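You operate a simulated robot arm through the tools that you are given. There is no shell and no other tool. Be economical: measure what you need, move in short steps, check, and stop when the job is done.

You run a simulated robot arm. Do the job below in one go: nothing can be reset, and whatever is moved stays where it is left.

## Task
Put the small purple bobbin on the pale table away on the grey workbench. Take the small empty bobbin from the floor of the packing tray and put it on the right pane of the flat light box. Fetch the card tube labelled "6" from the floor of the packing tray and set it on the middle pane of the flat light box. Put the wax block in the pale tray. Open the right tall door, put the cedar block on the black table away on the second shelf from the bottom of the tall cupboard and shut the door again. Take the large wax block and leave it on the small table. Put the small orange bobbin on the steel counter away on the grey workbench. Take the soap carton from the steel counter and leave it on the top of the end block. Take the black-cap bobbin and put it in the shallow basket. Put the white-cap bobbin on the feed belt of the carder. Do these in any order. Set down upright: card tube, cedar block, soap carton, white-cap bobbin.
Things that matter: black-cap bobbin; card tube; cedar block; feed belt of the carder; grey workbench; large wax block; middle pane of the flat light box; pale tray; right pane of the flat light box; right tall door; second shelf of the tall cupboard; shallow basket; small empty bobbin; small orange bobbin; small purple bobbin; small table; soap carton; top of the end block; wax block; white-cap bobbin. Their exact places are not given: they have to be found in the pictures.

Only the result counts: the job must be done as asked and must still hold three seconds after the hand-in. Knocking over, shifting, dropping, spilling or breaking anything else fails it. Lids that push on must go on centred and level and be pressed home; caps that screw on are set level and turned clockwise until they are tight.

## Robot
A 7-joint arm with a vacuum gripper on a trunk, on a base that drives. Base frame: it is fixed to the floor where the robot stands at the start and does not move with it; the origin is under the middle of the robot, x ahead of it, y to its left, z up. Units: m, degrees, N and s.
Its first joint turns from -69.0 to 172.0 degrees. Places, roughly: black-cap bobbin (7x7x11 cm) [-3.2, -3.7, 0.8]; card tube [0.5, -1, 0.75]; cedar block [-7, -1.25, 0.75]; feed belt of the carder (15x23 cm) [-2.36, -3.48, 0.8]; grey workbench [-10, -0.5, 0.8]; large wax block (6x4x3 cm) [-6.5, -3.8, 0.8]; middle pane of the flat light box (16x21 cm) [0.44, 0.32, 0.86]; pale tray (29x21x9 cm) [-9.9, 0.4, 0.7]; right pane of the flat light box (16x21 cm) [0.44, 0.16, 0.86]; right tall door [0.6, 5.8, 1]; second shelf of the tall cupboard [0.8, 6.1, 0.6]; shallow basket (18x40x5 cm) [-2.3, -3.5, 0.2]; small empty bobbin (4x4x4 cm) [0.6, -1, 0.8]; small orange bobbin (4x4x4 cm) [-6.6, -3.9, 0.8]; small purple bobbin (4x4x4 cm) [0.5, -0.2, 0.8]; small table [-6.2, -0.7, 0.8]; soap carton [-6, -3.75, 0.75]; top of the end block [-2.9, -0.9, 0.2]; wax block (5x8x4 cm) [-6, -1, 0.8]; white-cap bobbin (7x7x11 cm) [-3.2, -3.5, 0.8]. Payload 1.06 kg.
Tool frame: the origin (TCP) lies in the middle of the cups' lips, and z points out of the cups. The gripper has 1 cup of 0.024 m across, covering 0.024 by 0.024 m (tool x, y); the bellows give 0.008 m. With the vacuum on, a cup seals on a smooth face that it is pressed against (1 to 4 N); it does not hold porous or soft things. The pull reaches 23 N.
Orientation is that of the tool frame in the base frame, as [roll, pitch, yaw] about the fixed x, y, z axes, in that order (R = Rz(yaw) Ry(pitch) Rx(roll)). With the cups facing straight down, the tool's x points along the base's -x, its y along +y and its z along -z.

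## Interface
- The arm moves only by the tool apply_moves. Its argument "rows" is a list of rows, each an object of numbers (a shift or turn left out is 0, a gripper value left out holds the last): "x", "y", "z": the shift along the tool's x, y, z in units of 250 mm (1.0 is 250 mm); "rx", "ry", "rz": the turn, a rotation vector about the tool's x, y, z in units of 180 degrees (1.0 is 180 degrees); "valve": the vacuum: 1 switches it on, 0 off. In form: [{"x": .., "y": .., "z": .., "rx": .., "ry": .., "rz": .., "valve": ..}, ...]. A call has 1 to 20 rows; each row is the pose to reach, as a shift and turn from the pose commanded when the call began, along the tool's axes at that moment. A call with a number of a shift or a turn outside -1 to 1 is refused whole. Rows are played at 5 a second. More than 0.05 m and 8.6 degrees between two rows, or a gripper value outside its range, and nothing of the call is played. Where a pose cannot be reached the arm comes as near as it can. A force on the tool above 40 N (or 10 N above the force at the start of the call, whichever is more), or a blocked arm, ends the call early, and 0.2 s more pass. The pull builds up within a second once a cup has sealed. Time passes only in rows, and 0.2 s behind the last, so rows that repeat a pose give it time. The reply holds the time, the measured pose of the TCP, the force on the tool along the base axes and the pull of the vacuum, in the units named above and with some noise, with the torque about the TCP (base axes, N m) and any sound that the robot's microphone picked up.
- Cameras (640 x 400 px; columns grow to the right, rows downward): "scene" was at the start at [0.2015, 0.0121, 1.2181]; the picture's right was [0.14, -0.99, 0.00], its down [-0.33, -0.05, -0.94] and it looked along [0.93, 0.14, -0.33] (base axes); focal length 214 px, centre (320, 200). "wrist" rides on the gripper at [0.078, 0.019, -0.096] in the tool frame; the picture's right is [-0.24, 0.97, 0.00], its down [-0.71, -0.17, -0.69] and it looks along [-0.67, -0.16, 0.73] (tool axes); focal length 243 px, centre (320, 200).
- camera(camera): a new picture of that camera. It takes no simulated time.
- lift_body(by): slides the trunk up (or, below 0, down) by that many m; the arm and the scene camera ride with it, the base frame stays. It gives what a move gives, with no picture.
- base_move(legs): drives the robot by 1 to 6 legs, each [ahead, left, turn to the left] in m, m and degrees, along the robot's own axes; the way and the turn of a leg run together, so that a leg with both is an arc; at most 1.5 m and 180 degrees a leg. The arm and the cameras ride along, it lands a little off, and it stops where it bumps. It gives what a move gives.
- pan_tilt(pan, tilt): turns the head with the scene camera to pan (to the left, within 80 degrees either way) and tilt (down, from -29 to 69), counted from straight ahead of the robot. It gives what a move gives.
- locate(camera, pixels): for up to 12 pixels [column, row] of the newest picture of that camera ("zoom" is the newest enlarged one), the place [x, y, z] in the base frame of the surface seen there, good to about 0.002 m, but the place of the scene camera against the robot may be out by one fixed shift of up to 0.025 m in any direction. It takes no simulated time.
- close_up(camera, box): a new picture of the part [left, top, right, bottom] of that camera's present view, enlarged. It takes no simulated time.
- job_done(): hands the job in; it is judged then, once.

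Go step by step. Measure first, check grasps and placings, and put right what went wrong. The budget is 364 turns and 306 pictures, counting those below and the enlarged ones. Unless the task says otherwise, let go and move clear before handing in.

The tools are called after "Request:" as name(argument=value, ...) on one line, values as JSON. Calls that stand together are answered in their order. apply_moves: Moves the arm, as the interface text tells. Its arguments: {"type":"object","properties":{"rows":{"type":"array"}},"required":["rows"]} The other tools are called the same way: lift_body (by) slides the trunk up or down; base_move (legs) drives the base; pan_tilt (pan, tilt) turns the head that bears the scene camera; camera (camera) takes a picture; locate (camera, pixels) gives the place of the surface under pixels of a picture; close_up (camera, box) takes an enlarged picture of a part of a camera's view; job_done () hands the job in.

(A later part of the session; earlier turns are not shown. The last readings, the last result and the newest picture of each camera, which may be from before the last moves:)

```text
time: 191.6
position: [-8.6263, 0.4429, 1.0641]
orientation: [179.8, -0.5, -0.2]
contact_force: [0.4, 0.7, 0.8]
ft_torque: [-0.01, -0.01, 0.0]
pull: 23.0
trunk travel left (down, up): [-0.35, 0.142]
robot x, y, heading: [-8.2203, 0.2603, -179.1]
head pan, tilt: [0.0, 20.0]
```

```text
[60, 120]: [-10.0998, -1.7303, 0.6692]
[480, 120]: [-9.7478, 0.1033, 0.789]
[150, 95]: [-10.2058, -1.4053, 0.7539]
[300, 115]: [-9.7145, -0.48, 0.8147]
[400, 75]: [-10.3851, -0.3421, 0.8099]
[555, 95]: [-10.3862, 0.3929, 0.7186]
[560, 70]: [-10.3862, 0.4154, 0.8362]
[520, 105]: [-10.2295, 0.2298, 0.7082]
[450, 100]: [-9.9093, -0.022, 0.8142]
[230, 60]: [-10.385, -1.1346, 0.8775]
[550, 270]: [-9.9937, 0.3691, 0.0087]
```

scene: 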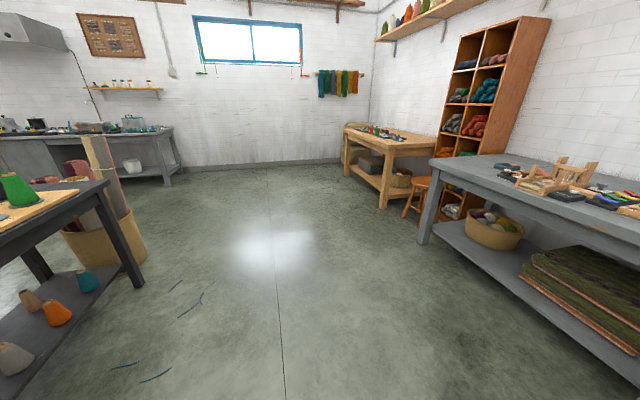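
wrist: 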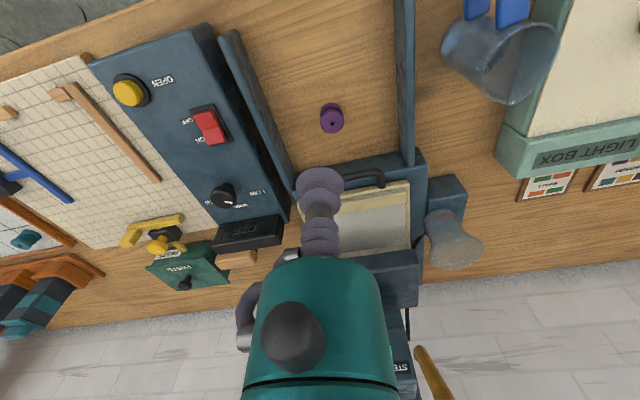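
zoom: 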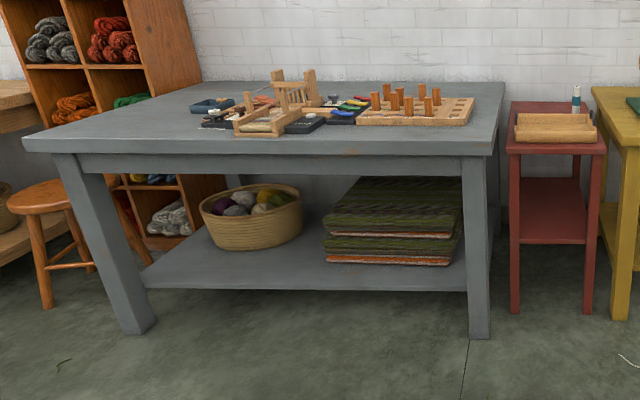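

The grey workbench's left part is free. I drive diagonally to face it at about y -1.1.

Request:
base_move(legs=[[0.6, 0.3, -0.9], [0, 1.05, 0]])

Request:
pan_tilt(pan=0, tilt=35)

Request:
camera(camera="scene")

Request:
camera(camera="wrist")

```text
time: 204.6
position: [-9.21, -0.9269, 1.0637]
orientation: [179.8, -0.4, -1.1]
contact_force: [-0.4, -0.4, -1.0]
ft_torque: [0.0, -0.03, 0.01]
pull: 23.1
trunk travel left (down, up): [-0.35, 0.142]
robot x, y, heading: [-8.8059, -1.1122, 179.9]
head pan, tilt: [0.0, 20.0]
```

```text
time: 205.3
position: [-9.2095, -0.9258, 1.0636]
orientation: [179.8, -0.4, -1.0]
contact_force: [-0.1, -0.1, 0.1]
ft_torque: [0.02, -0.05, 0.0]
pull: 22.4
trunk travel left (down, up): [-0.35, 0.142]
robot x, y, heading: [-8.804, -1.11, 180.2]
head pan, tilt: [0.0, 35.0]
```

```text
236 pictures are left
```

scene: 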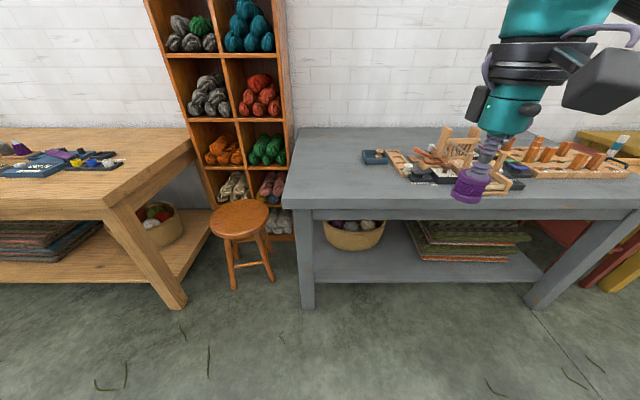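

```text
235 pictures are left
```

wrist: 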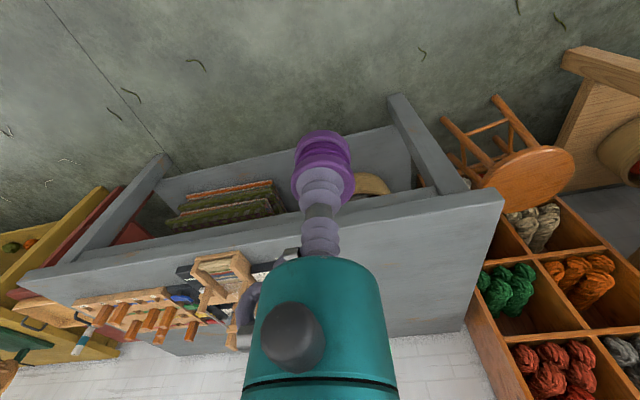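

Request:
locate(camera="wrist", pixels=[[450, 210], [400, 225], [260, 265], [420, 260], [380, 280], [460, 190], [380, 205]])

Request:
locate(camera="scene", pixels=[[300, 208], [400, 210], [330, 170], [370, 195], [380, 155], [410, 175]])

```text
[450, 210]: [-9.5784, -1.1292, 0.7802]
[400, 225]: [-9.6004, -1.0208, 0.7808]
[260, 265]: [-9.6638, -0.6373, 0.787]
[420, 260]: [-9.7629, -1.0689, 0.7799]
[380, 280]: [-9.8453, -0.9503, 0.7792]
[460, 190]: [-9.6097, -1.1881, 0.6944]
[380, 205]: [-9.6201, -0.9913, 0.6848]
```

```text
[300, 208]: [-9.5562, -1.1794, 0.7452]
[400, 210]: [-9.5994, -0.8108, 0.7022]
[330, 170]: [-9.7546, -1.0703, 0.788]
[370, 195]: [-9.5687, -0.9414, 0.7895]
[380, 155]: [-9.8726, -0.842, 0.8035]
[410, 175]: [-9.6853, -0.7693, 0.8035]
```

Surface z is 0.78 with the front edge at x about -9.555. I'll place at about (-9.66,-0.94): drive ahead 0.40, then extend and lower.

Request:
base_move(legs=[[0.4, 0, 0]])

Request:
apply_moves(rows=[{"x": -0.1}, {"x": -0.2}, {"x": -0.24, "z": 0.12}, {"x": -0.24, "z": 0.28}, {"x": -0.24, "z": 0.44}, {"x": -0.24, "z": 0.6}, {"x": -0.24, "z": 0.76}, {"x": -0.24, "z": 0.92}])

Request:
camera(camera="scene")

```text
time: 207.8
position: [-9.6071, -0.9202, 1.0623]
orientation: [179.9, -0.5, -1.5]
contact_force: [0.1, 0.2, -0.8]
ft_torque: [0.0, 0.02, -0.01]
pull: 22.6
trunk travel left (down, up): [-0.35, 0.142]
robot x, y, heading: [-9.204, -1.1132, 179.7]
head pan, tilt: [0.0, 35.0]
```

```text
time: 209.6
position: [-9.666, -0.919, 0.8339]
orientation: [179.8, -0.4, -1.6]
contact_force: [0.7, -0.6, 0.0]
ft_torque: [-0.01, -0.01, -0.02]
pull: 23.4
trunk travel left (down, up): [-0.35, 0.142]
robot x, y, heading: [-9.2051, -1.1085, 179.4]
head pan, tilt: [0.0, 35.0]
```

```text
234 pictures are left
```

scene: 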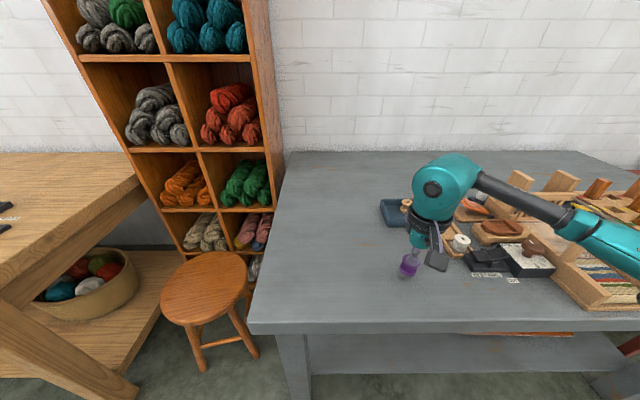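

Request:
apply_moves(rows=[{"y": 0.1}, {"y": 0.1, "z": 0.05}, {"y": 0.1, "z": 0.07}, {"y": 0.1, "z": 0.07}])

Request:
apply_moves(rows=[{"z": 0.008}, {"z": 0.016}, {"z": 0.016}])

```text
time: 210.6
position: [-9.6678, -0.9446, 0.8144]
orientation: [179.9, -0.4, -1.6]
contact_force: [0.6, -0.6, -0.4]
ft_torque: [-0.02, 0.0, -0.03]
pull: 23.2
trunk travel left (down, up): [-0.35, 0.142]
robot x, y, heading: [-9.2013, -1.1105, 179.7]
head pan, tilt: [0.0, 35.0]
```

```text
time: 211.4
position: [-9.6664, -0.9456, 0.8111]
orientation: [179.8, -0.4, -1.7]
contact_force: [0.7, 0.6, 5.9]
ft_torque: [0.01, 0.02, 0.03]
pull: 23.5
trunk travel left (down, up): [-0.35, 0.142]
robot x, y, heading: [-9.2075, -1.1138, 179.7]
head pan, tilt: [0.0, 35.0]
```

Request:
apply_moves(rows=[{"z": 0.006}, {"z": 0.002, "valve": 0}, {"z": 0}, {"z": 0}, {"z": 0}, {"z": -0.04}, {"z": -0.16}, {"z": -0.32}, {"z": -0.48}, {"z": -0.64}, {"z": -0.8}, {"z": -0.96}])

Request:
camera(camera="scene")

```text
time: 214.0
position: [-9.6663, -0.9437, 1.0522]
orientation: [179.8, -0.4, -1.5]
contact_force: [-0.6, -0.3, -0.1]
ft_torque: [0.01, 0.0, 0.0]
pull: 0.1
trunk travel left (down, up): [-0.35, 0.142]
robot x, y, heading: [-9.2057, -1.1095, 179.7]
head pan, tilt: [0.0, 35.0]
```

```text
233 pictures are left
```

scene: 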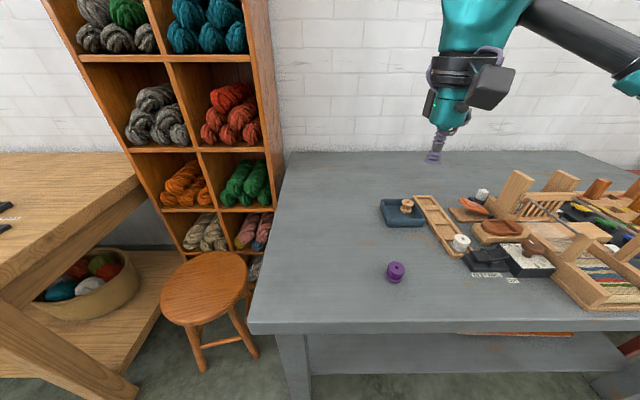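

The purple bobbin stands on the workbench at (396,270). Next I go look at the black and small tables around (-6.5,-1).

Request:
apply_moves(rows=[{"x": 0.12}, {"x": 0.24}])

Request:
base_move(legs=[[-0.6, 0, 0], [0, -1.35, 0], [0, 0, 180]])

Request:
pan_tilt(pan=-30, tilt=25)

Request:
camera(camera="scene")

```text
time: 214.6
position: [-9.6061, -0.9478, 1.0518]
orientation: [179.8, -0.5, -1.6]
contact_force: [0.0, -0.2, -0.7]
ft_torque: [0.03, 0.03, -0.01]
pull: 0.2
trunk travel left (down, up): [-0.35, 0.142]
robot x, y, heading: [-9.2064, -1.1106, 179.6]
head pan, tilt: [0.0, 35.0]
```

```text
time: 237.4
position: [-8.174, 0.1251, 1.051]
orientation: [179.8, -0.5, -178.3]
contact_force: [-0.7, 0.4, 0.5]
ft_torque: [-0.03, 0.02, -0.01]
pull: 0.0
trunk travel left (down, up): [-0.35, 0.142]
robot x, y, heading: [-8.5845, 0.2642, 2.9]
head pan, tilt: [0.0, 35.0]
```

```text
time: 238.4
position: [-8.1734, 0.1249, 1.0524]
orientation: [179.8, -0.4, -178.4]
contact_force: [-0.2, 0.7, -0.1]
ft_torque: [-0.01, -0.03, -0.02]
pull: 0.1
trunk travel left (down, up): [-0.35, 0.142]
robot x, y, heading: [-8.5869, 0.2644, 2.6]
head pan, tilt: [-30.0, 25.0]
```

```text
232 pictures are left
```

scene: 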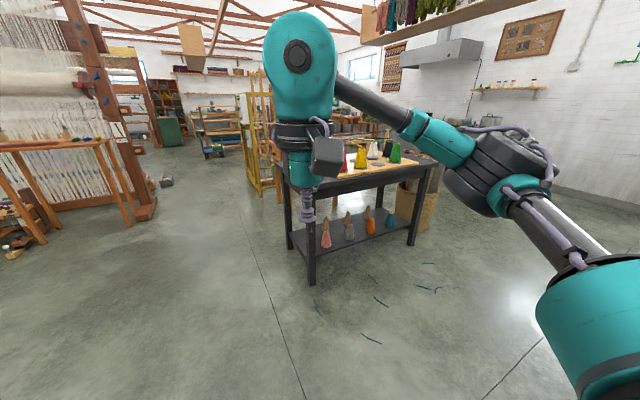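

Request:
close_up(camera="scene", box=[240, 80, 460, 240])

Request:
locate(camera="scene", pixels=[[312, 280], [410, 243], [289, 246], [435, 168], [350, 190], [400, 210], [277, 195], [155, 205], [395, 155], [360, 165], [130, 222]])

```text
2.50 times, centred on (350, 160) of scene
```

zoom: 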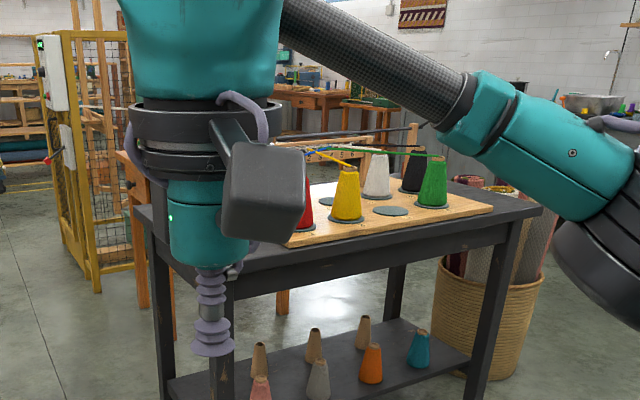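

```text
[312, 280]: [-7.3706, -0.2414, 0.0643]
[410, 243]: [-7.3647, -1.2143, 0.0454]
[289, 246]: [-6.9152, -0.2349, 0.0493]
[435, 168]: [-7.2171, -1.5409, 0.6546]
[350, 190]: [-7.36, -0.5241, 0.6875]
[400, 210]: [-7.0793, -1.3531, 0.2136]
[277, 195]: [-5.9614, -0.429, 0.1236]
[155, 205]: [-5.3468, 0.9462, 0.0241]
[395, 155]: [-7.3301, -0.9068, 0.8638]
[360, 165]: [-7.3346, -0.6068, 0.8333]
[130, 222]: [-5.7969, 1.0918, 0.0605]
```

I'll go round by the west and south aisle (y about -2.4) to view these tables from the south.

Request:
base_move(legs=[[0, -1.3, -2.6], [0, -1.3, 0], [1.4, 0, 0], [0, 0, 45]])

Request:
pan_tilt(pan=15, tilt=25)

Request:
camera(camera="scene")

```text
time: 269.9
position: [-6.7521, -2.1475, 1.0507]
orientation: [179.7, -0.4, -135.3]
contact_force: [-0.2, 0.1, 0.1]
ft_torque: [-0.03, -0.02, 0.0]
pull: 0.0
trunk travel left (down, up): [-0.35, 0.142]
robot x, y, heading: [-7.1474, -2.325, 45.8]
head pan, tilt: [-30.0, 25.0]
```

```text
time: 271.0
position: [-6.7533, -2.1473, 1.0519]
orientation: [179.9, -0.5, -135.5]
contact_force: [0.7, 0.6, -0.7]
ft_torque: [0.0, 0.0, 0.03]
pull: 0.0
trunk travel left (down, up): [-0.35, 0.142]
robot x, y, heading: [-7.1482, -2.3237, 45.6]
head pan, tilt: [15.0, 25.0]
```

```text
230 pictures are left
```

scene: 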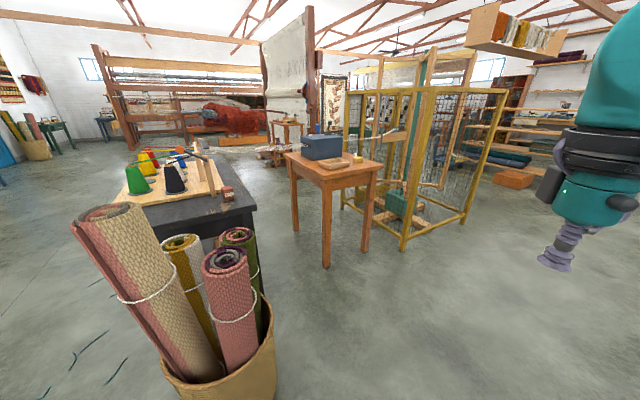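

Request:
close_up(camera="scene", box=[120, 120, 400, 280])

Request:
locate(camera="scene", pixels=[[228, 193], [357, 155], [338, 163], [325, 265], [366, 232], [295, 228], [255, 208], [405, 248], [230, 330], [160, 240], [320, 148], [383, 163]])

```text
2.29 times, centred on (260, 200) of scene
```

zoom: 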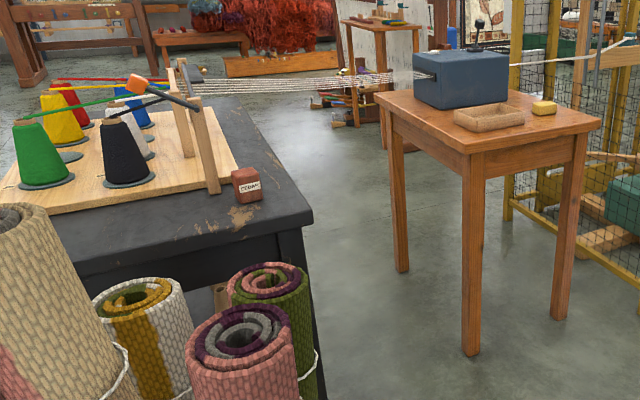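

```text
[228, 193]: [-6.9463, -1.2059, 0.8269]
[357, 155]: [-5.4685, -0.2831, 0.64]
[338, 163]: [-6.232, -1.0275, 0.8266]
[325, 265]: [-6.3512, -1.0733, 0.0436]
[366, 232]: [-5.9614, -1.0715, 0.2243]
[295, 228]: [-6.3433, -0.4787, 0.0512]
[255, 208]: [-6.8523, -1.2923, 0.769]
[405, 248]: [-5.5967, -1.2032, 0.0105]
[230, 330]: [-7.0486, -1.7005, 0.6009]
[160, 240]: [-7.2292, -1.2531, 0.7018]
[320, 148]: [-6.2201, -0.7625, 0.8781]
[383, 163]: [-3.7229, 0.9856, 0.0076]
```

The yellow wax block sits on the small table's SE corner, and the red "CEDAR" block on the black table's SE corner. I approach the small table from the south.

Request:
base_move(legs=[[0.964, -0.387, 0], [0, 0, 44.4]])

Request:
pan_tilt(pan=-10, tilt=35)

Request:
camera(camera="scene")

Request:
camera(camera="wrist")

```text
time: 278.4
position: [-6.0382, -1.492, 1.0514]
orientation: [179.8, -0.4, -91.0]
contact_force: [0.2, 0.5, -1.0]
ft_torque: [0.0, 0.0, -0.02]
pull: 0.1
trunk travel left (down, up): [-0.35, 0.142]
robot x, y, heading: [-6.1968, -1.896, 89.9]
head pan, tilt: [15.0, 25.0]
```

```text
time: 279.2
position: [-6.0395, -1.4926, 1.0506]
orientation: [179.9, -0.4, -91.0]
contact_force: [0.4, -0.4, 0.9]
ft_torque: [-0.02, 0.01, -0.01]
pull: 0.0
trunk travel left (down, up): [-0.35, 0.142]
robot x, y, heading: [-6.1967, -1.8972, 90.0]
head pan, tilt: [-10.0, 35.0]
```

```text
228 pictures are left
```

scene: 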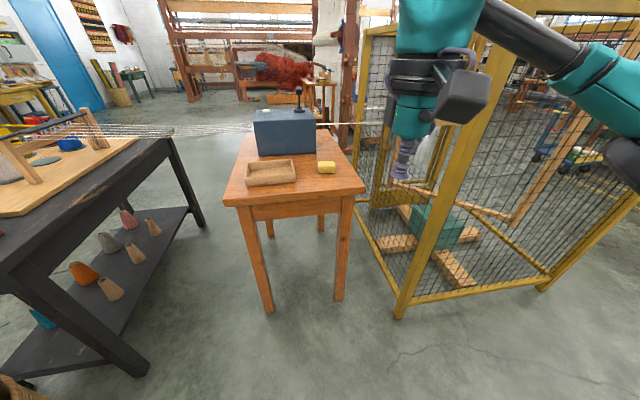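

```text
227 pictures are left
```

wrist: 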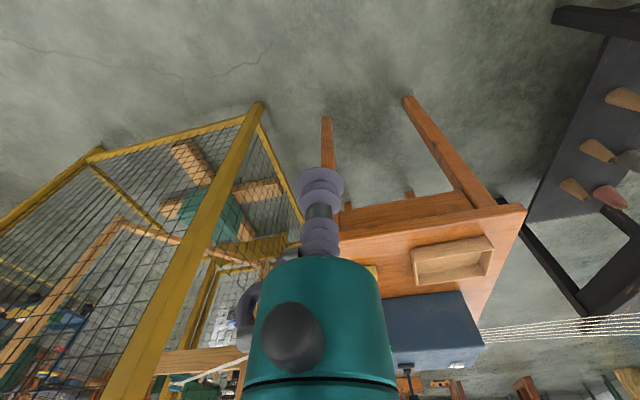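

Request:
locate(camera="scene", pixels=[[327, 165], [327, 171], [226, 200], [364, 190], [400, 310], [455, 100], [360, 205], [300, 165], [330, 150]])

Request:
close_up(camera="scene", box=[220, 90, 380, 210])

```text
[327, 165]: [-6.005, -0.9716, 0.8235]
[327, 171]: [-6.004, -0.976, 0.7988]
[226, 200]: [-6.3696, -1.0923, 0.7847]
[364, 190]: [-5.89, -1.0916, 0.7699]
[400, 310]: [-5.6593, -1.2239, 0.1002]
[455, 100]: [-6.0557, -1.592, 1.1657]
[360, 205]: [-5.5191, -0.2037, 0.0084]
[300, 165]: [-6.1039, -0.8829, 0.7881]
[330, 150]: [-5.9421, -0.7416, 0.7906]
```

```text
3.33 times, centred on (300, 150) of scene
```

zoom: 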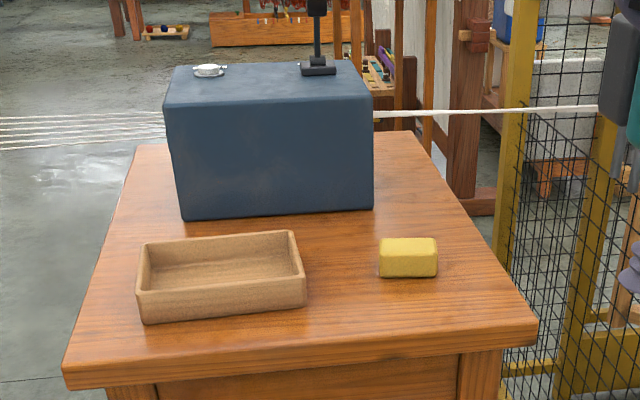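

Request:
locate(camera="scene", pixels=[[500, 20], [560, 50], [590, 60], [625, 80], [620, 120], [630, 150], [638, 160], [635, 60]])

Request:
pan_tilt(pan=-60, tilt=20)

Request:
camera(camera="scene")

```text
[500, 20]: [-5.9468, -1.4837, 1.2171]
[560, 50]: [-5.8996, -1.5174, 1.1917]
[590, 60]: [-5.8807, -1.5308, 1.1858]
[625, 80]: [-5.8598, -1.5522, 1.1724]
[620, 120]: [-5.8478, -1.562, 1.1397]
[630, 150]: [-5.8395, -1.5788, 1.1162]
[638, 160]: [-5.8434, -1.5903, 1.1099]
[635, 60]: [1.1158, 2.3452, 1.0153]
```

```text
time: 280.4
position: [-6.0401, -1.4929, 1.0509]
orientation: [179.8, -0.4, -91.0]
contact_force: [0.4, 1.2, -0.5]
ft_torque: [0.0, 0.01, 0.0]
pull: 0.0
trunk travel left (down, up): [-0.35, 0.142]
robot x, y, heading: [-6.2001, -1.896, 90.1]
head pan, tilt: [-60.0, 20.0]
```

```text
225 pictures are left
```

scene: 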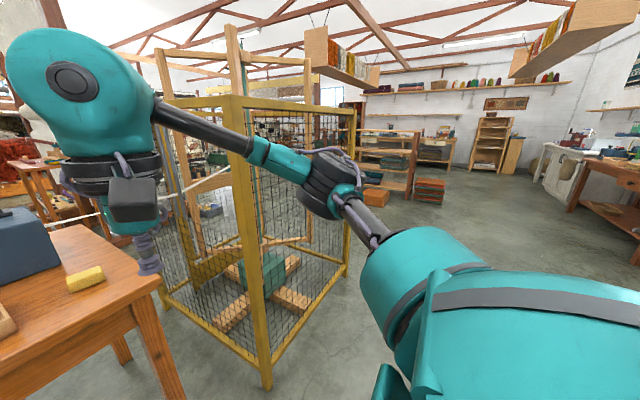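

The elbow (345,185) is about 0.15 m from the cage, so I'll descend with the trunk to keep the elbow posture. Drive ahead 0.45 m.

Request:
base_move(legs=[[0.45, 0, 0]])

Request:
camera(camera="scene")

Request:
camera(camera="wrist")

```text
time: 283.2
position: [-6.037, -1.0318, 1.0507]
orientation: [179.7, -0.4, -91.3]
contact_force: [-0.3, -0.1, 0.0]
ft_torque: [0.02, -0.03, -0.02]
pull: 0.2
trunk travel left (down, up): [-0.35, 0.142]
robot x, y, heading: [-6.1962, -1.4339, 89.8]
head pan, tilt: [-60.0, 20.0]
```

```text
224 pictures are left
```

scene: 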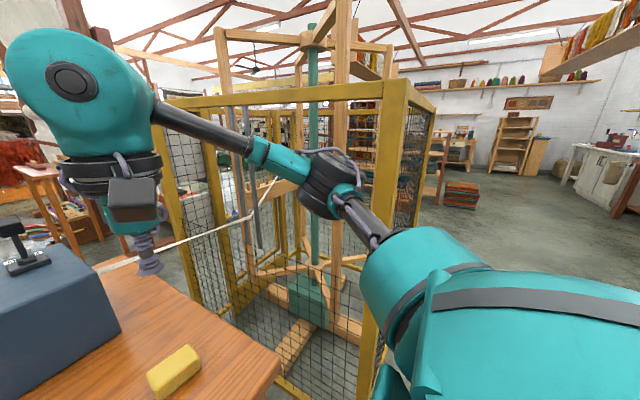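

```text
223 pictures are left
```

wrist: 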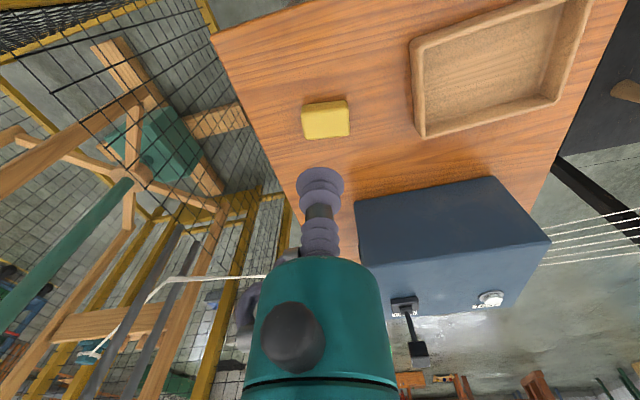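

Request:
locate(camera="wrist", pixels=[[325, 115], [306, 107], [345, 104], [308, 130], [345, 128], [290, 150], [250, 80], [360, 200]])

Request:
locate(camera="scene", pixels=[[310, 190], [330, 210], [400, 100], [385, 250], [320, 160]])

```text
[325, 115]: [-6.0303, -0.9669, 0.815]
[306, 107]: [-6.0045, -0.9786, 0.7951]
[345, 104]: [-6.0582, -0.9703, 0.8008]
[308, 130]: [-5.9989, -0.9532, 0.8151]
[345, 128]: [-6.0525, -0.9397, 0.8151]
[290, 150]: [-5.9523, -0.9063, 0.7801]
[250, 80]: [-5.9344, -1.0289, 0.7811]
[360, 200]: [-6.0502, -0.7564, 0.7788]
```

```text
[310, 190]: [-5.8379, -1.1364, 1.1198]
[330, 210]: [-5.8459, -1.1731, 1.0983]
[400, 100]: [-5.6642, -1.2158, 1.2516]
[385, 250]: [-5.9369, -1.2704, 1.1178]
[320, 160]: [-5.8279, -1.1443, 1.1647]
```

Wax top centre is about (-6.027,-0.959), z 0.815. Align and lower.

Request:
apply_moves(rows=[{"x": -0.15, "y": -0.015}, {"x": -0.292, "y": -0.034}, {"x": -0.292, "y": -0.034}])

Request:
lift_body(by=-0.2)

Request:
camera(camera="wrist")

Request:
camera(camera="scene")

```text
time: 284.0
position: [-6.0255, -0.959, 1.0507]
orientation: [179.9, -0.3, -91.4]
contact_force: [0.2, 1.1, 0.4]
ft_torque: [0.01, 0.01, -0.03]
pull: 0.1
trunk travel left (down, up): [-0.35, 0.142]
robot x, y, heading: [-6.2008, -1.4381, 89.6]
head pan, tilt: [-60.0, 20.0]
```

```text
time: 286.2
position: [-6.0263, -0.9595, 0.8506]
orientation: [179.8, -0.4, -91.3]
contact_force: [0.0, 0.2, 0.0]
ft_torque: [0.01, 0.02, 0.0]
pull: 0.0
trunk travel left (down, up): [-0.15, 0.342]
robot x, y, heading: [-6.198, -1.4348, 89.7]
head pan, tilt: [-60.0, 20.0]
```

```text
222 pictures are left
```

wrist: 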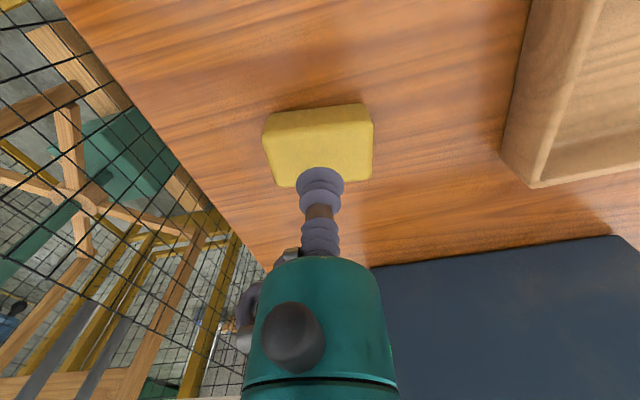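

```text
221 pictures are left
```

scene: 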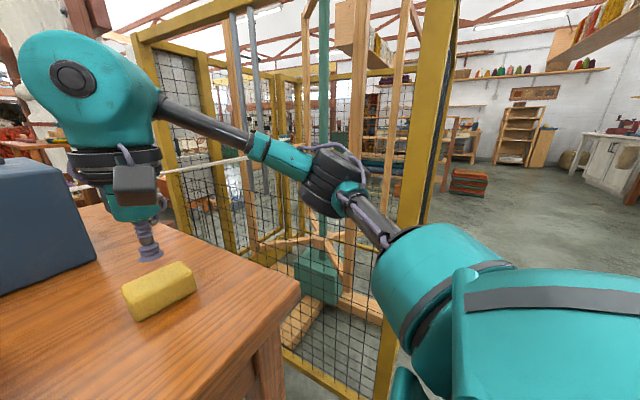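

Request:
apply_moves(rows=[{"z": 0.08, "valve": 1}, {"z": 0.13}, {"z": 0.15}, {"z": 0.16}, {"z": 0.16}])

```text
time: 287.4
position: [-6.0256, -0.9607, 0.8127]
orientation: [179.8, -0.2, -91.3]
contact_force: [3.3, 3.7, 16.7]
ft_torque: [0.04, -0.03, -0.08]
pull: 22.2
trunk travel left (down, up): [-0.15, 0.342]
robot x, y, heading: [-6.1963, -1.4357, 89.6]
head pan, tilt: [-60.0, 20.0]
```

Sealed on the wax block. Lift with the trunk and back out.

Request:
apply_moves(rows=[{"z": -0.1}, {"z": -0.16}])

Request:
lift_body(by=0.2)

Request:
base_move(legs=[[-0.9, 0, 0]])

Request:
camera(camera="wrist")

```text
time: 288.0
position: [-6.027, -0.9596, 0.8518]
orientation: [179.9, -0.4, -91.2]
contact_force: [-1.0, -0.2, -1.6]
ft_torque: [0.0, -0.05, -0.02]
pull: 23.2
trunk travel left (down, up): [-0.15, 0.342]
robot x, y, heading: [-6.1977, -1.4377, 89.8]
head pan, tilt: [-60.0, 20.0]
```

```text
time: 290.1
position: [-6.0269, -0.9603, 1.0507]
orientation: [179.8, -0.4, -91.3]
contact_force: [-0.1, -0.4, 0.0]
ft_torque: [0.0, -0.01, 0.0]
pull: 23.0
trunk travel left (down, up): [-0.35, 0.142]
robot x, y, heading: [-6.1943, -1.4367, 89.9]
head pan, tilt: [-60.0, 20.0]
```

```text
time: 294.8
position: [-6.0288, -1.8452, 1.0507]
orientation: [179.8, -0.4, -92.0]
contact_force: [-0.5, 0.6, -1.7]
ft_torque: [0.02, 0.01, -0.02]
pull: 22.5
trunk travel left (down, up): [-0.35, 0.142]
robot x, y, heading: [-6.2063, -2.3139, 89.3]
head pan, tilt: [-60.0, 20.0]
```

```text
220 pictures are left
```

wrist: 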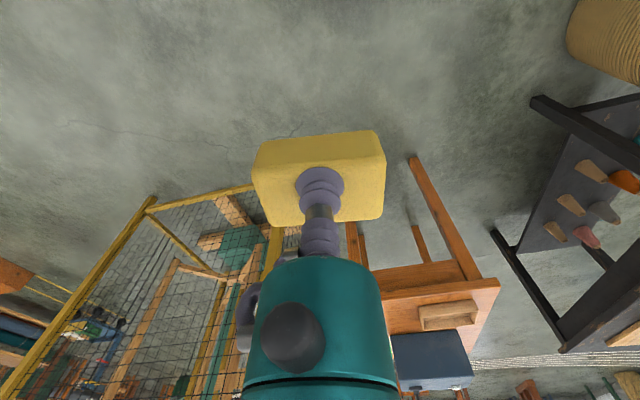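

Request:
base_move(legs=[[0, 0, 90.7], [1.2, 0, 0], [1.2, 0, 0], [0, -1.25, 0], [0, -1.27, 0]])

Request:
pan_tilt(pan=0, tilt=30)

Request:
camera(camera="scene")

```text
time: 332.3
position: [-9.0318, 0.4116, 1.0503]
orientation: [179.8, -0.4, -3.1]
contact_force: [-0.3, 0.4, -1.1]
ft_torque: [-0.01, -0.03, 0.01]
pull: 22.8
trunk travel left (down, up): [-0.35, 0.142]
robot x, y, heading: [-8.5601, 0.225, 178.0]
head pan, tilt: [-60.0, 20.0]
```

```text
time: 333.6
position: [-9.032, 0.4124, 1.0514]
orientation: [179.8, -0.4, -3.1]
contact_force: [-0.6, 0.6, -1.5]
ft_torque: [0.04, -0.01, 0.01]
pull: 23.3
trunk travel left (down, up): [-0.35, 0.142]
robot x, y, heading: [-8.567, 0.2261, 178.0]
head pan, tilt: [0.0, 30.0]
```

```text
219 pictures are left
```

scene: 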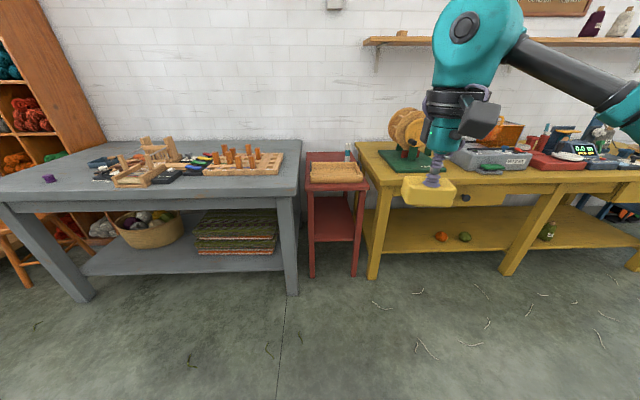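

Request:
locate(camera="scene", pixels=[[335, 173], [312, 180], [362, 180], [310, 188], [365, 188], [298, 195], [372, 195], [346, 150], [335, 165], [390, 190]])

Request:
close_up(camera="scene", box=[280, 130, 400, 205])

```text
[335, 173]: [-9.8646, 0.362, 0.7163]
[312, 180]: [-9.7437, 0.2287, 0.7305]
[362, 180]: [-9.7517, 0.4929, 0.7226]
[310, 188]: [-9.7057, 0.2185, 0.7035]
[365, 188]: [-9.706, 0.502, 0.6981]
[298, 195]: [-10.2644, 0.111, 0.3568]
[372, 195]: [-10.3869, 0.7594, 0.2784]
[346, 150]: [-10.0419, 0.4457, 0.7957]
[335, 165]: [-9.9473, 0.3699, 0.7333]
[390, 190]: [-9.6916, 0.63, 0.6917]
```

```text
5.33 times, centred on (340, 168) of scene
```

zoom: 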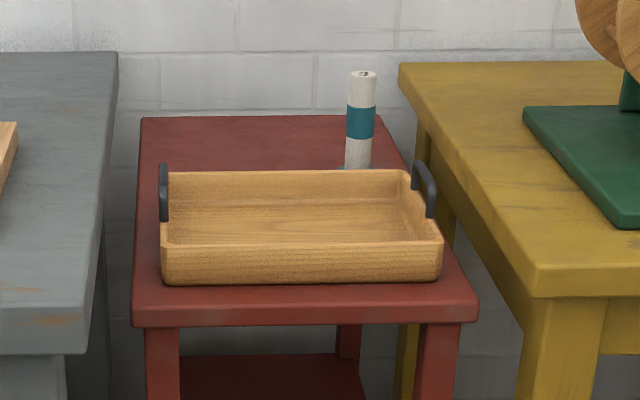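

The pale tray sits on the red stand, inner floor about (-9.85,0.36), z about 0.71. I drive closer, squared up.

Request:
base_move(legs=[[0, 0.02, 2], [0.45, 0, 0], [0.24, 0, 0]])

Request:
camera(camera="wrist")

Request:
camera(camera="scene")

```text
time: 338.2
position: [-9.7355, 0.3704, 1.0515]
orientation: [179.8, -0.5, -0.8]
contact_force: [1.6, -0.2, -0.2]
ft_torque: [-0.01, 0.0, -0.01]
pull: 23.2
trunk travel left (down, up): [-0.35, 0.142]
robot x, y, heading: [-9.2625, 0.2005, -179.9]
head pan, tilt: [0.0, 30.0]
```

```text
217 pictures are left
```

wrist: 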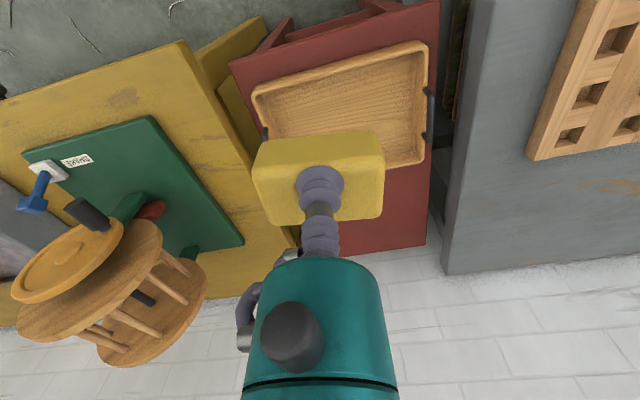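

```text
216 pictures are left
```

scene: 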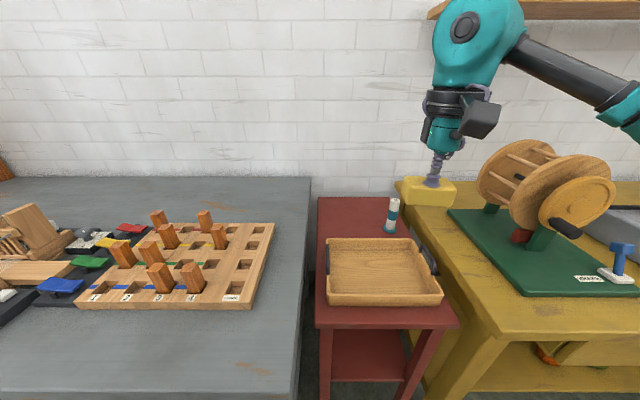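

Request:
locate(camera="wrist", pixels=[[330, 100], [400, 80], [400, 140], [290, 125], [428, 60], [255, 95], [425, 150], [432, 110]])

Request:
locate(camera="scene", pixels=[[535, 190], [610, 185], [460, 370], [310, 370], [600, 80], [375, 270]])

```text
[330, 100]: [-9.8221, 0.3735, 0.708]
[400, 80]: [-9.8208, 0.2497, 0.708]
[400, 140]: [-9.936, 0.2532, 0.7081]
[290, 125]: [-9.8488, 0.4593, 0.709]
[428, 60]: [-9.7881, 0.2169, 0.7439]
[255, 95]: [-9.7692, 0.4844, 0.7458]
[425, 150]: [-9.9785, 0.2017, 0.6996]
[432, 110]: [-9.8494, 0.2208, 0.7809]
```

```text
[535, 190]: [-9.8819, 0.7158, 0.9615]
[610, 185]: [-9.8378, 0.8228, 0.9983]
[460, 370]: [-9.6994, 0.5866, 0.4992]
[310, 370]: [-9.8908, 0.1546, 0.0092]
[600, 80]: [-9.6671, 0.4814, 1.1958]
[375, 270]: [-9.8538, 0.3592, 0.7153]
```

Request:
base_move(legs=[[0.035, 0, 0]])

Request:
pan_tilt(pan=-55, tilt=25)

Request:
camera(camera="scene")

Request:
locate(camera="scene", pixels=[[340, 190], [320, 210], [300, 200], [220, 200], [250, 220], [200, 300]])

```text
time: 339.1
position: [-9.7709, 0.3712, 1.0505]
orientation: [179.8, -0.5, -1.0]
contact_force: [-0.4, 0.7, -0.2]
ft_torque: [-0.02, -0.01, -0.01]
pull: 23.0
trunk travel left (down, up): [-0.35, 0.142]
robot x, y, heading: [-9.2943, 0.2034, -179.9]
head pan, tilt: [0.0, 30.0]
```

```text
time: 340.3
position: [-9.7707, 0.3712, 1.0517]
orientation: [179.7, -0.4, -0.8]
contact_force: [0.0, -0.4, -1.6]
ft_torque: [-0.02, -0.03, -0.01]
pull: 22.8
trunk travel left (down, up): [-0.35, 0.142]
robot x, y, heading: [-9.2967, 0.1998, -179.9]
head pan, tilt: [-55.0, 25.0]
```

```text
215 pictures are left
```

scene: 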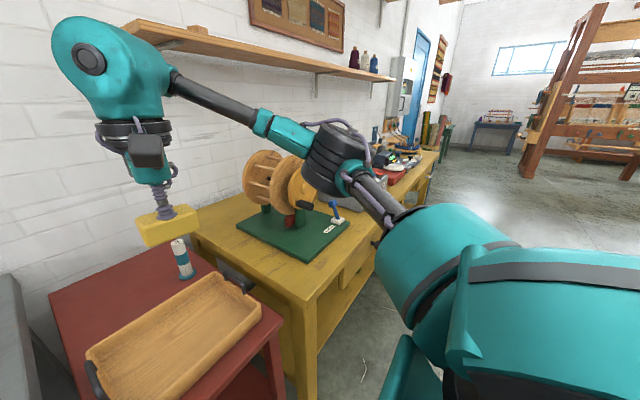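

```text
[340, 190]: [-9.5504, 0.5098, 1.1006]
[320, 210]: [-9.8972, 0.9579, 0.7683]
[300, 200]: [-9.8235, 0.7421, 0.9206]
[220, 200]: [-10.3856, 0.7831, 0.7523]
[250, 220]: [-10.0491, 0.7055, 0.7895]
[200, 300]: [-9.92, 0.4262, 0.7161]
```

Request:
apply_moves(rows=[{"x": -0.12, "y": 0.04}, {"x": -0.217, "y": 0.068}, {"x": -0.217, "y": 0.068}])

Request:
lift_body(by=-0.24)

Request:
pan_tilt(pan=0, tilt=35)

Request:
camera(camera="scene")

```text
time: 341.1
position: [-9.826, 0.3538, 1.0508]
orientation: [179.9, -0.4, -0.8]
contact_force: [-0.5, -0.1, -1.6]
ft_torque: [0.0, -0.01, 0.04]
pull: 23.0
trunk travel left (down, up): [-0.35, 0.142]
robot x, y, heading: [-9.2946, 0.2034, -179.5]
head pan, tilt: [-55.0, 25.0]
```

```text
time: 343.6
position: [-9.8244, 0.3541, 0.8112]
orientation: [179.8, -0.3, -0.9]
contact_force: [-0.2, -0.3, -1.2]
ft_torque: [0.01, -0.02, -0.02]
pull: 23.1
trunk travel left (down, up): [-0.11, 0.382]
robot x, y, heading: [-9.2894, 0.2045, -179.8]
head pan, tilt: [-55.0, 25.0]
```

```text
time: 344.8
position: [-9.8254, 0.3547, 0.8107]
orientation: [179.8, -0.5, -0.9]
contact_force: [0.1, -0.3, -0.7]
ft_torque: [0.0, 0.01, 0.02]
pull: 22.9
trunk travel left (down, up): [-0.11, 0.382]
robot x, y, heading: [-9.2939, 0.2016, -179.8]
head pan, tilt: [0.0, 35.0]
```

```text
214 pictures are left
```

scene: 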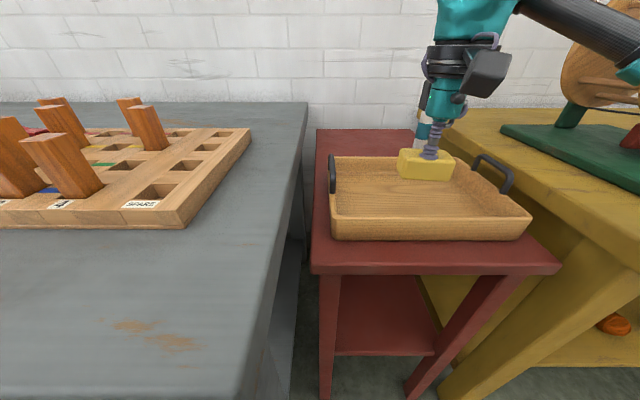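

Request:
apply_moves(rows=[{"z": 0.12}, {"z": 0.22}, {"z": 0.25}, {"z": 0.26}, {"z": 0.26}])

Request:
apply_moves(rows=[{"z": 0.01}, {"z": 0.016}, {"z": 0.016}])

```text
time: 346.0
position: [-9.8242, 0.3542, 0.7452]
orientation: [179.7, -0.3, -0.9]
contact_force: [-0.3, -0.5, -1.2]
ft_torque: [0.03, -0.01, 0.01]
pull: 23.4
trunk travel left (down, up): [-0.11, 0.382]
robot x, y, heading: [-9.2923, 0.2051, -179.9]
head pan, tilt: [0.0, 35.0]
```

```text
time: 346.8
position: [-9.8233, 0.3541, 0.7428]
orientation: [179.8, -0.3, -0.9]
contact_force: [1.4, 4.6, 9.6]
ft_torque: [0.05, 0.05, -0.06]
pull: 22.4
trunk travel left (down, up): [-0.11, 0.382]
robot x, y, heading: [-9.2966, 0.2038, -179.9]
head pan, tilt: [0.0, 35.0]
```

Request:
apply_moves(rows=[{"z": 0.004}, {"z": 0, "valve": 0}, {"z": 0}, {"z": 0}, {"z": 0}, {"z": -0.05}, {"z": -0.2}, {"z": -0.3}])

Request:
lift_body(by=0.24)

Request:
camera(camera="scene")

```text
time: 348.6
position: [-9.8236, 0.3544, 0.8173]
orientation: [179.9, -0.5, -0.9]
contact_force: [-0.4, 0.1, -0.4]
ft_torque: [0.02, 0.01, 0.02]
pull: 0.0
trunk travel left (down, up): [-0.11, 0.382]
robot x, y, heading: [-9.2959, 0.2035, -179.8]
head pan, tilt: [0.0, 35.0]
```

```text
time: 351.1
position: [-9.8245, 0.3546, 1.0575]
orientation: [179.8, -0.5, -0.9]
contact_force: [0.5, -0.2, -0.7]
ft_torque: [0.01, 0.0, 0.0]
pull: 0.0
trunk travel left (down, up): [-0.35, 0.142]
robot x, y, heading: [-9.2942, 0.2069, -179.7]
head pan, tilt: [0.0, 35.0]
```

```text
213 pictures are left
```

scene: 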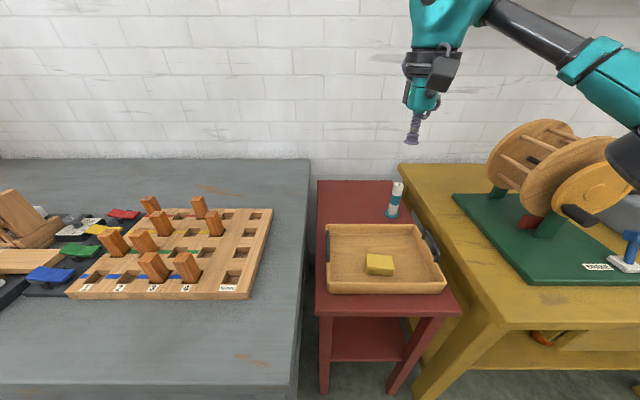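

The wax block is in the pale tray at (379,263). Next the steel counter: drive to the south aisle and face it.

Request:
apply_moves(rows=[{"x": 0.15}, {"x": 0.25}])

Request:
base_move(legs=[[-0.75, 0, 0], [0, 1.3, 0], [0, 1.3, 0], [0, 0, 90], [0, 1.05, 0], [0, 0.9, 0]])

Request:
pan_tilt(pan=0, tilt=25)

Request:
camera(camera="scene")

```text
time: 351.7
position: [-9.7589, 0.3532, 1.0576]
orientation: [179.9, -0.4, -0.9]
contact_force: [-0.2, -0.2, -0.1]
ft_torque: [0.0, 0.02, 0.01]
pull: 0.1
trunk travel left (down, up): [-0.35, 0.142]
robot x, y, heading: [-9.2911, 0.2034, -179.8]
head pan, tilt: [0.0, 35.0]
```

```text
time: 398.9
position: [-6.6962, -2.7347, 1.0574]
orientation: [179.8, -0.4, 92.5]
contact_force: [-0.4, 0.2, 0.1]
ft_torque: [0.0, -0.03, -0.01]
pull: 0.2
trunk travel left (down, up): [-0.35, 0.142]
robot x, y, heading: [-6.5779, -2.256, -86.5]
head pan, tilt: [0.0, 35.0]
```

```text
time: 399.6
position: [-6.6969, -2.7343, 1.0581]
orientation: [179.8, -0.4, 92.6]
contact_force: [0.1, 0.5, 0.3]
ft_torque: [0.0, 0.02, 0.0]
pull: 0.0
trunk travel left (down, up): [-0.35, 0.142]
robot x, y, heading: [-6.5766, -2.2604, -86.1]
head pan, tilt: [0.0, 25.0]
```

```text
212 pictures are left
```

scene: 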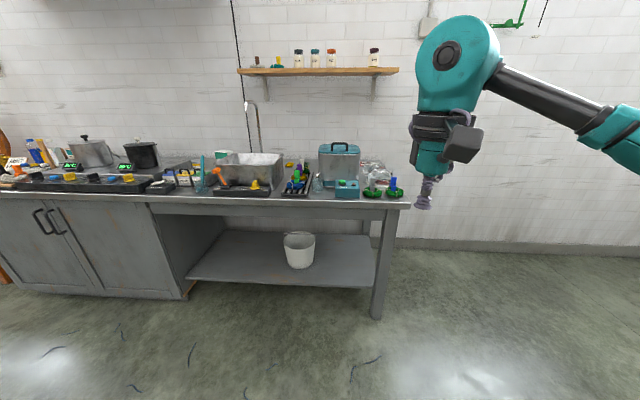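

Request:
base_move(legs=[[0, 0.2, -3.9], [0.65, 0, 0]])

Request:
pan_tilt(pan=0, tilt=35)

Request:
camera(camera="scene")

Request:
close_up(camera="scene", box=[120, 120, 440, 280])

```text
time: 405.2
position: [-6.5373, -3.371, 1.0574]
orientation: [179.8, -0.4, 88.3]
contact_force: [0.5, 0.3, 0.8]
ft_torque: [-0.03, -0.04, -0.03]
pull: 0.2
trunk travel left (down, up): [-0.35, 0.142]
robot x, y, heading: [-6.3797, -2.903, -90.9]
head pan, tilt: [0.0, 25.0]
```

```text
time: 405.9
position: [-6.5357, -3.3707, 1.0577]
orientation: [179.8, -0.4, 88.3]
contact_force: [-0.2, 0.6, -0.8]
ft_torque: [0.03, 0.0, 0.03]
pull: 0.1
trunk travel left (down, up): [-0.35, 0.142]
robot x, y, heading: [-6.3799, -2.9074, -90.9]
head pan, tilt: [0.0, 35.0]
```

```text
211 pictures are left
```

scene: 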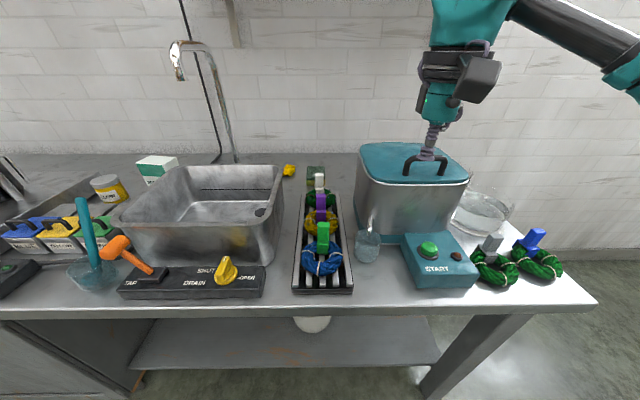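

```text
2.00 times, centred on (280, 200) of scene
```

zoom: 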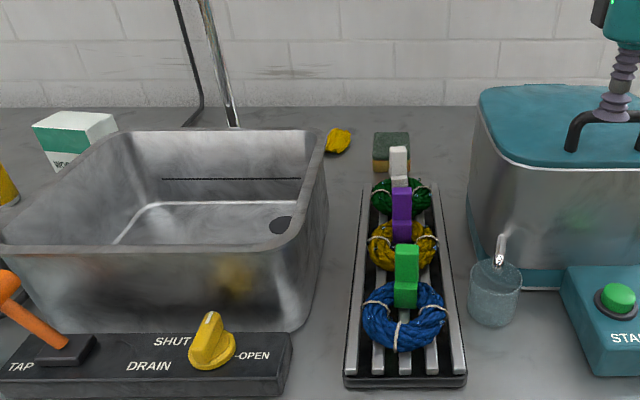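

Request:
locate(camera="scene", pixels=[[290, 170], [315, 175], [157, 163], [320, 184], [322, 205], [322, 232], [367, 245], [400, 150], [435, 265], [320, 290], [485, 210]])

Request:
close_up(camera="scene", box=[260, 140, 380, 215])

Request:
close_up(camera="scene", box=[340, 130, 600, 300])

Request:
camera(camera="wrist")

```text
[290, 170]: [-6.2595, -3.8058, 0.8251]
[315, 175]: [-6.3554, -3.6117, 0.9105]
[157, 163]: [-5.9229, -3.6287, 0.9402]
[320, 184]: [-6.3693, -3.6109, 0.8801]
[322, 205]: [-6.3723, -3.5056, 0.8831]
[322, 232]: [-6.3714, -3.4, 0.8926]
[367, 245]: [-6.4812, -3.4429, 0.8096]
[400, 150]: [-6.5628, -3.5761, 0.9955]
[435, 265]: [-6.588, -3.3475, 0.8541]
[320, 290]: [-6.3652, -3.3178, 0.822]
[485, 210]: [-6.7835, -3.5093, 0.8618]
```

```text
5.33 times, centred on (320, 178) of scene
```

zoom: 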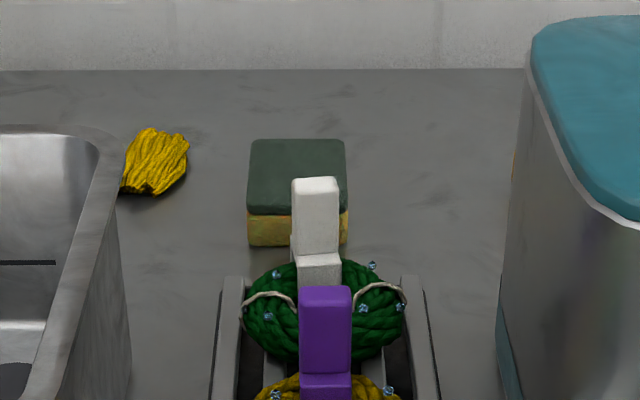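

```text
2.35 times, centred on (470, 215) of scene
```

zoom: 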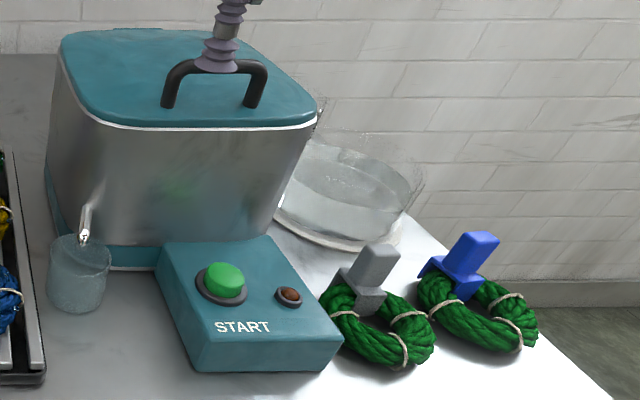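

```text
207 pictures are left
```

wrist: 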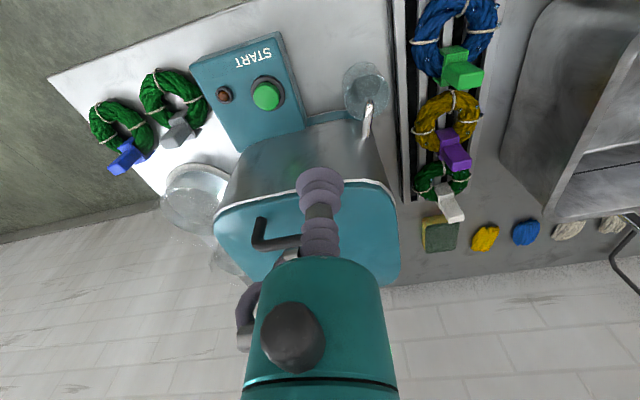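

Small orange bobbin and large wax block must be behind the bath (an orange hint shows at zoom (515,165)). I'll look from the counter's west end.

Request:
locate(camera="scene", pixels=[[560, 140], [590, 300], [540, 225], [357, 170], [300, 140], [360, 120], [255, 300], [505, 320]])

Request:
base_move(legs=[[-0.5, 0, 0.9], [0, -1.25, 0], [0, 0, 60]])

Request:
camera(camera="scene")

```text
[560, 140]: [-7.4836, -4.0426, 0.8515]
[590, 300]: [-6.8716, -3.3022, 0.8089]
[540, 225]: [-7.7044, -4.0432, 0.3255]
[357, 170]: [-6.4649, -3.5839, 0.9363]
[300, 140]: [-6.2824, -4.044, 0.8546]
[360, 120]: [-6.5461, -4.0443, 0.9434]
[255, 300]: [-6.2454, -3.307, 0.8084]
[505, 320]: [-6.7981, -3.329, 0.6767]
```

```text
time: 422.1
position: [-7.2959, -2.7962, 1.0574]
orientation: [179.8, -0.4, 148.4]
contact_force: [-0.9, -0.3, 0.5]
ft_torque: [-0.01, 0.0, 0.03]
pull: 0.0
trunk travel left (down, up): [-0.35, 0.142]
robot x, y, heading: [-7.6194, -2.4292, -30.2]
head pan, tilt: [0.0, 35.0]
```

```text
206 pictures are left
```

scene: 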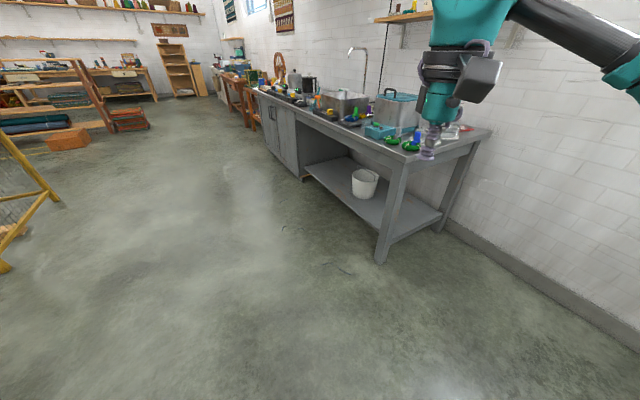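

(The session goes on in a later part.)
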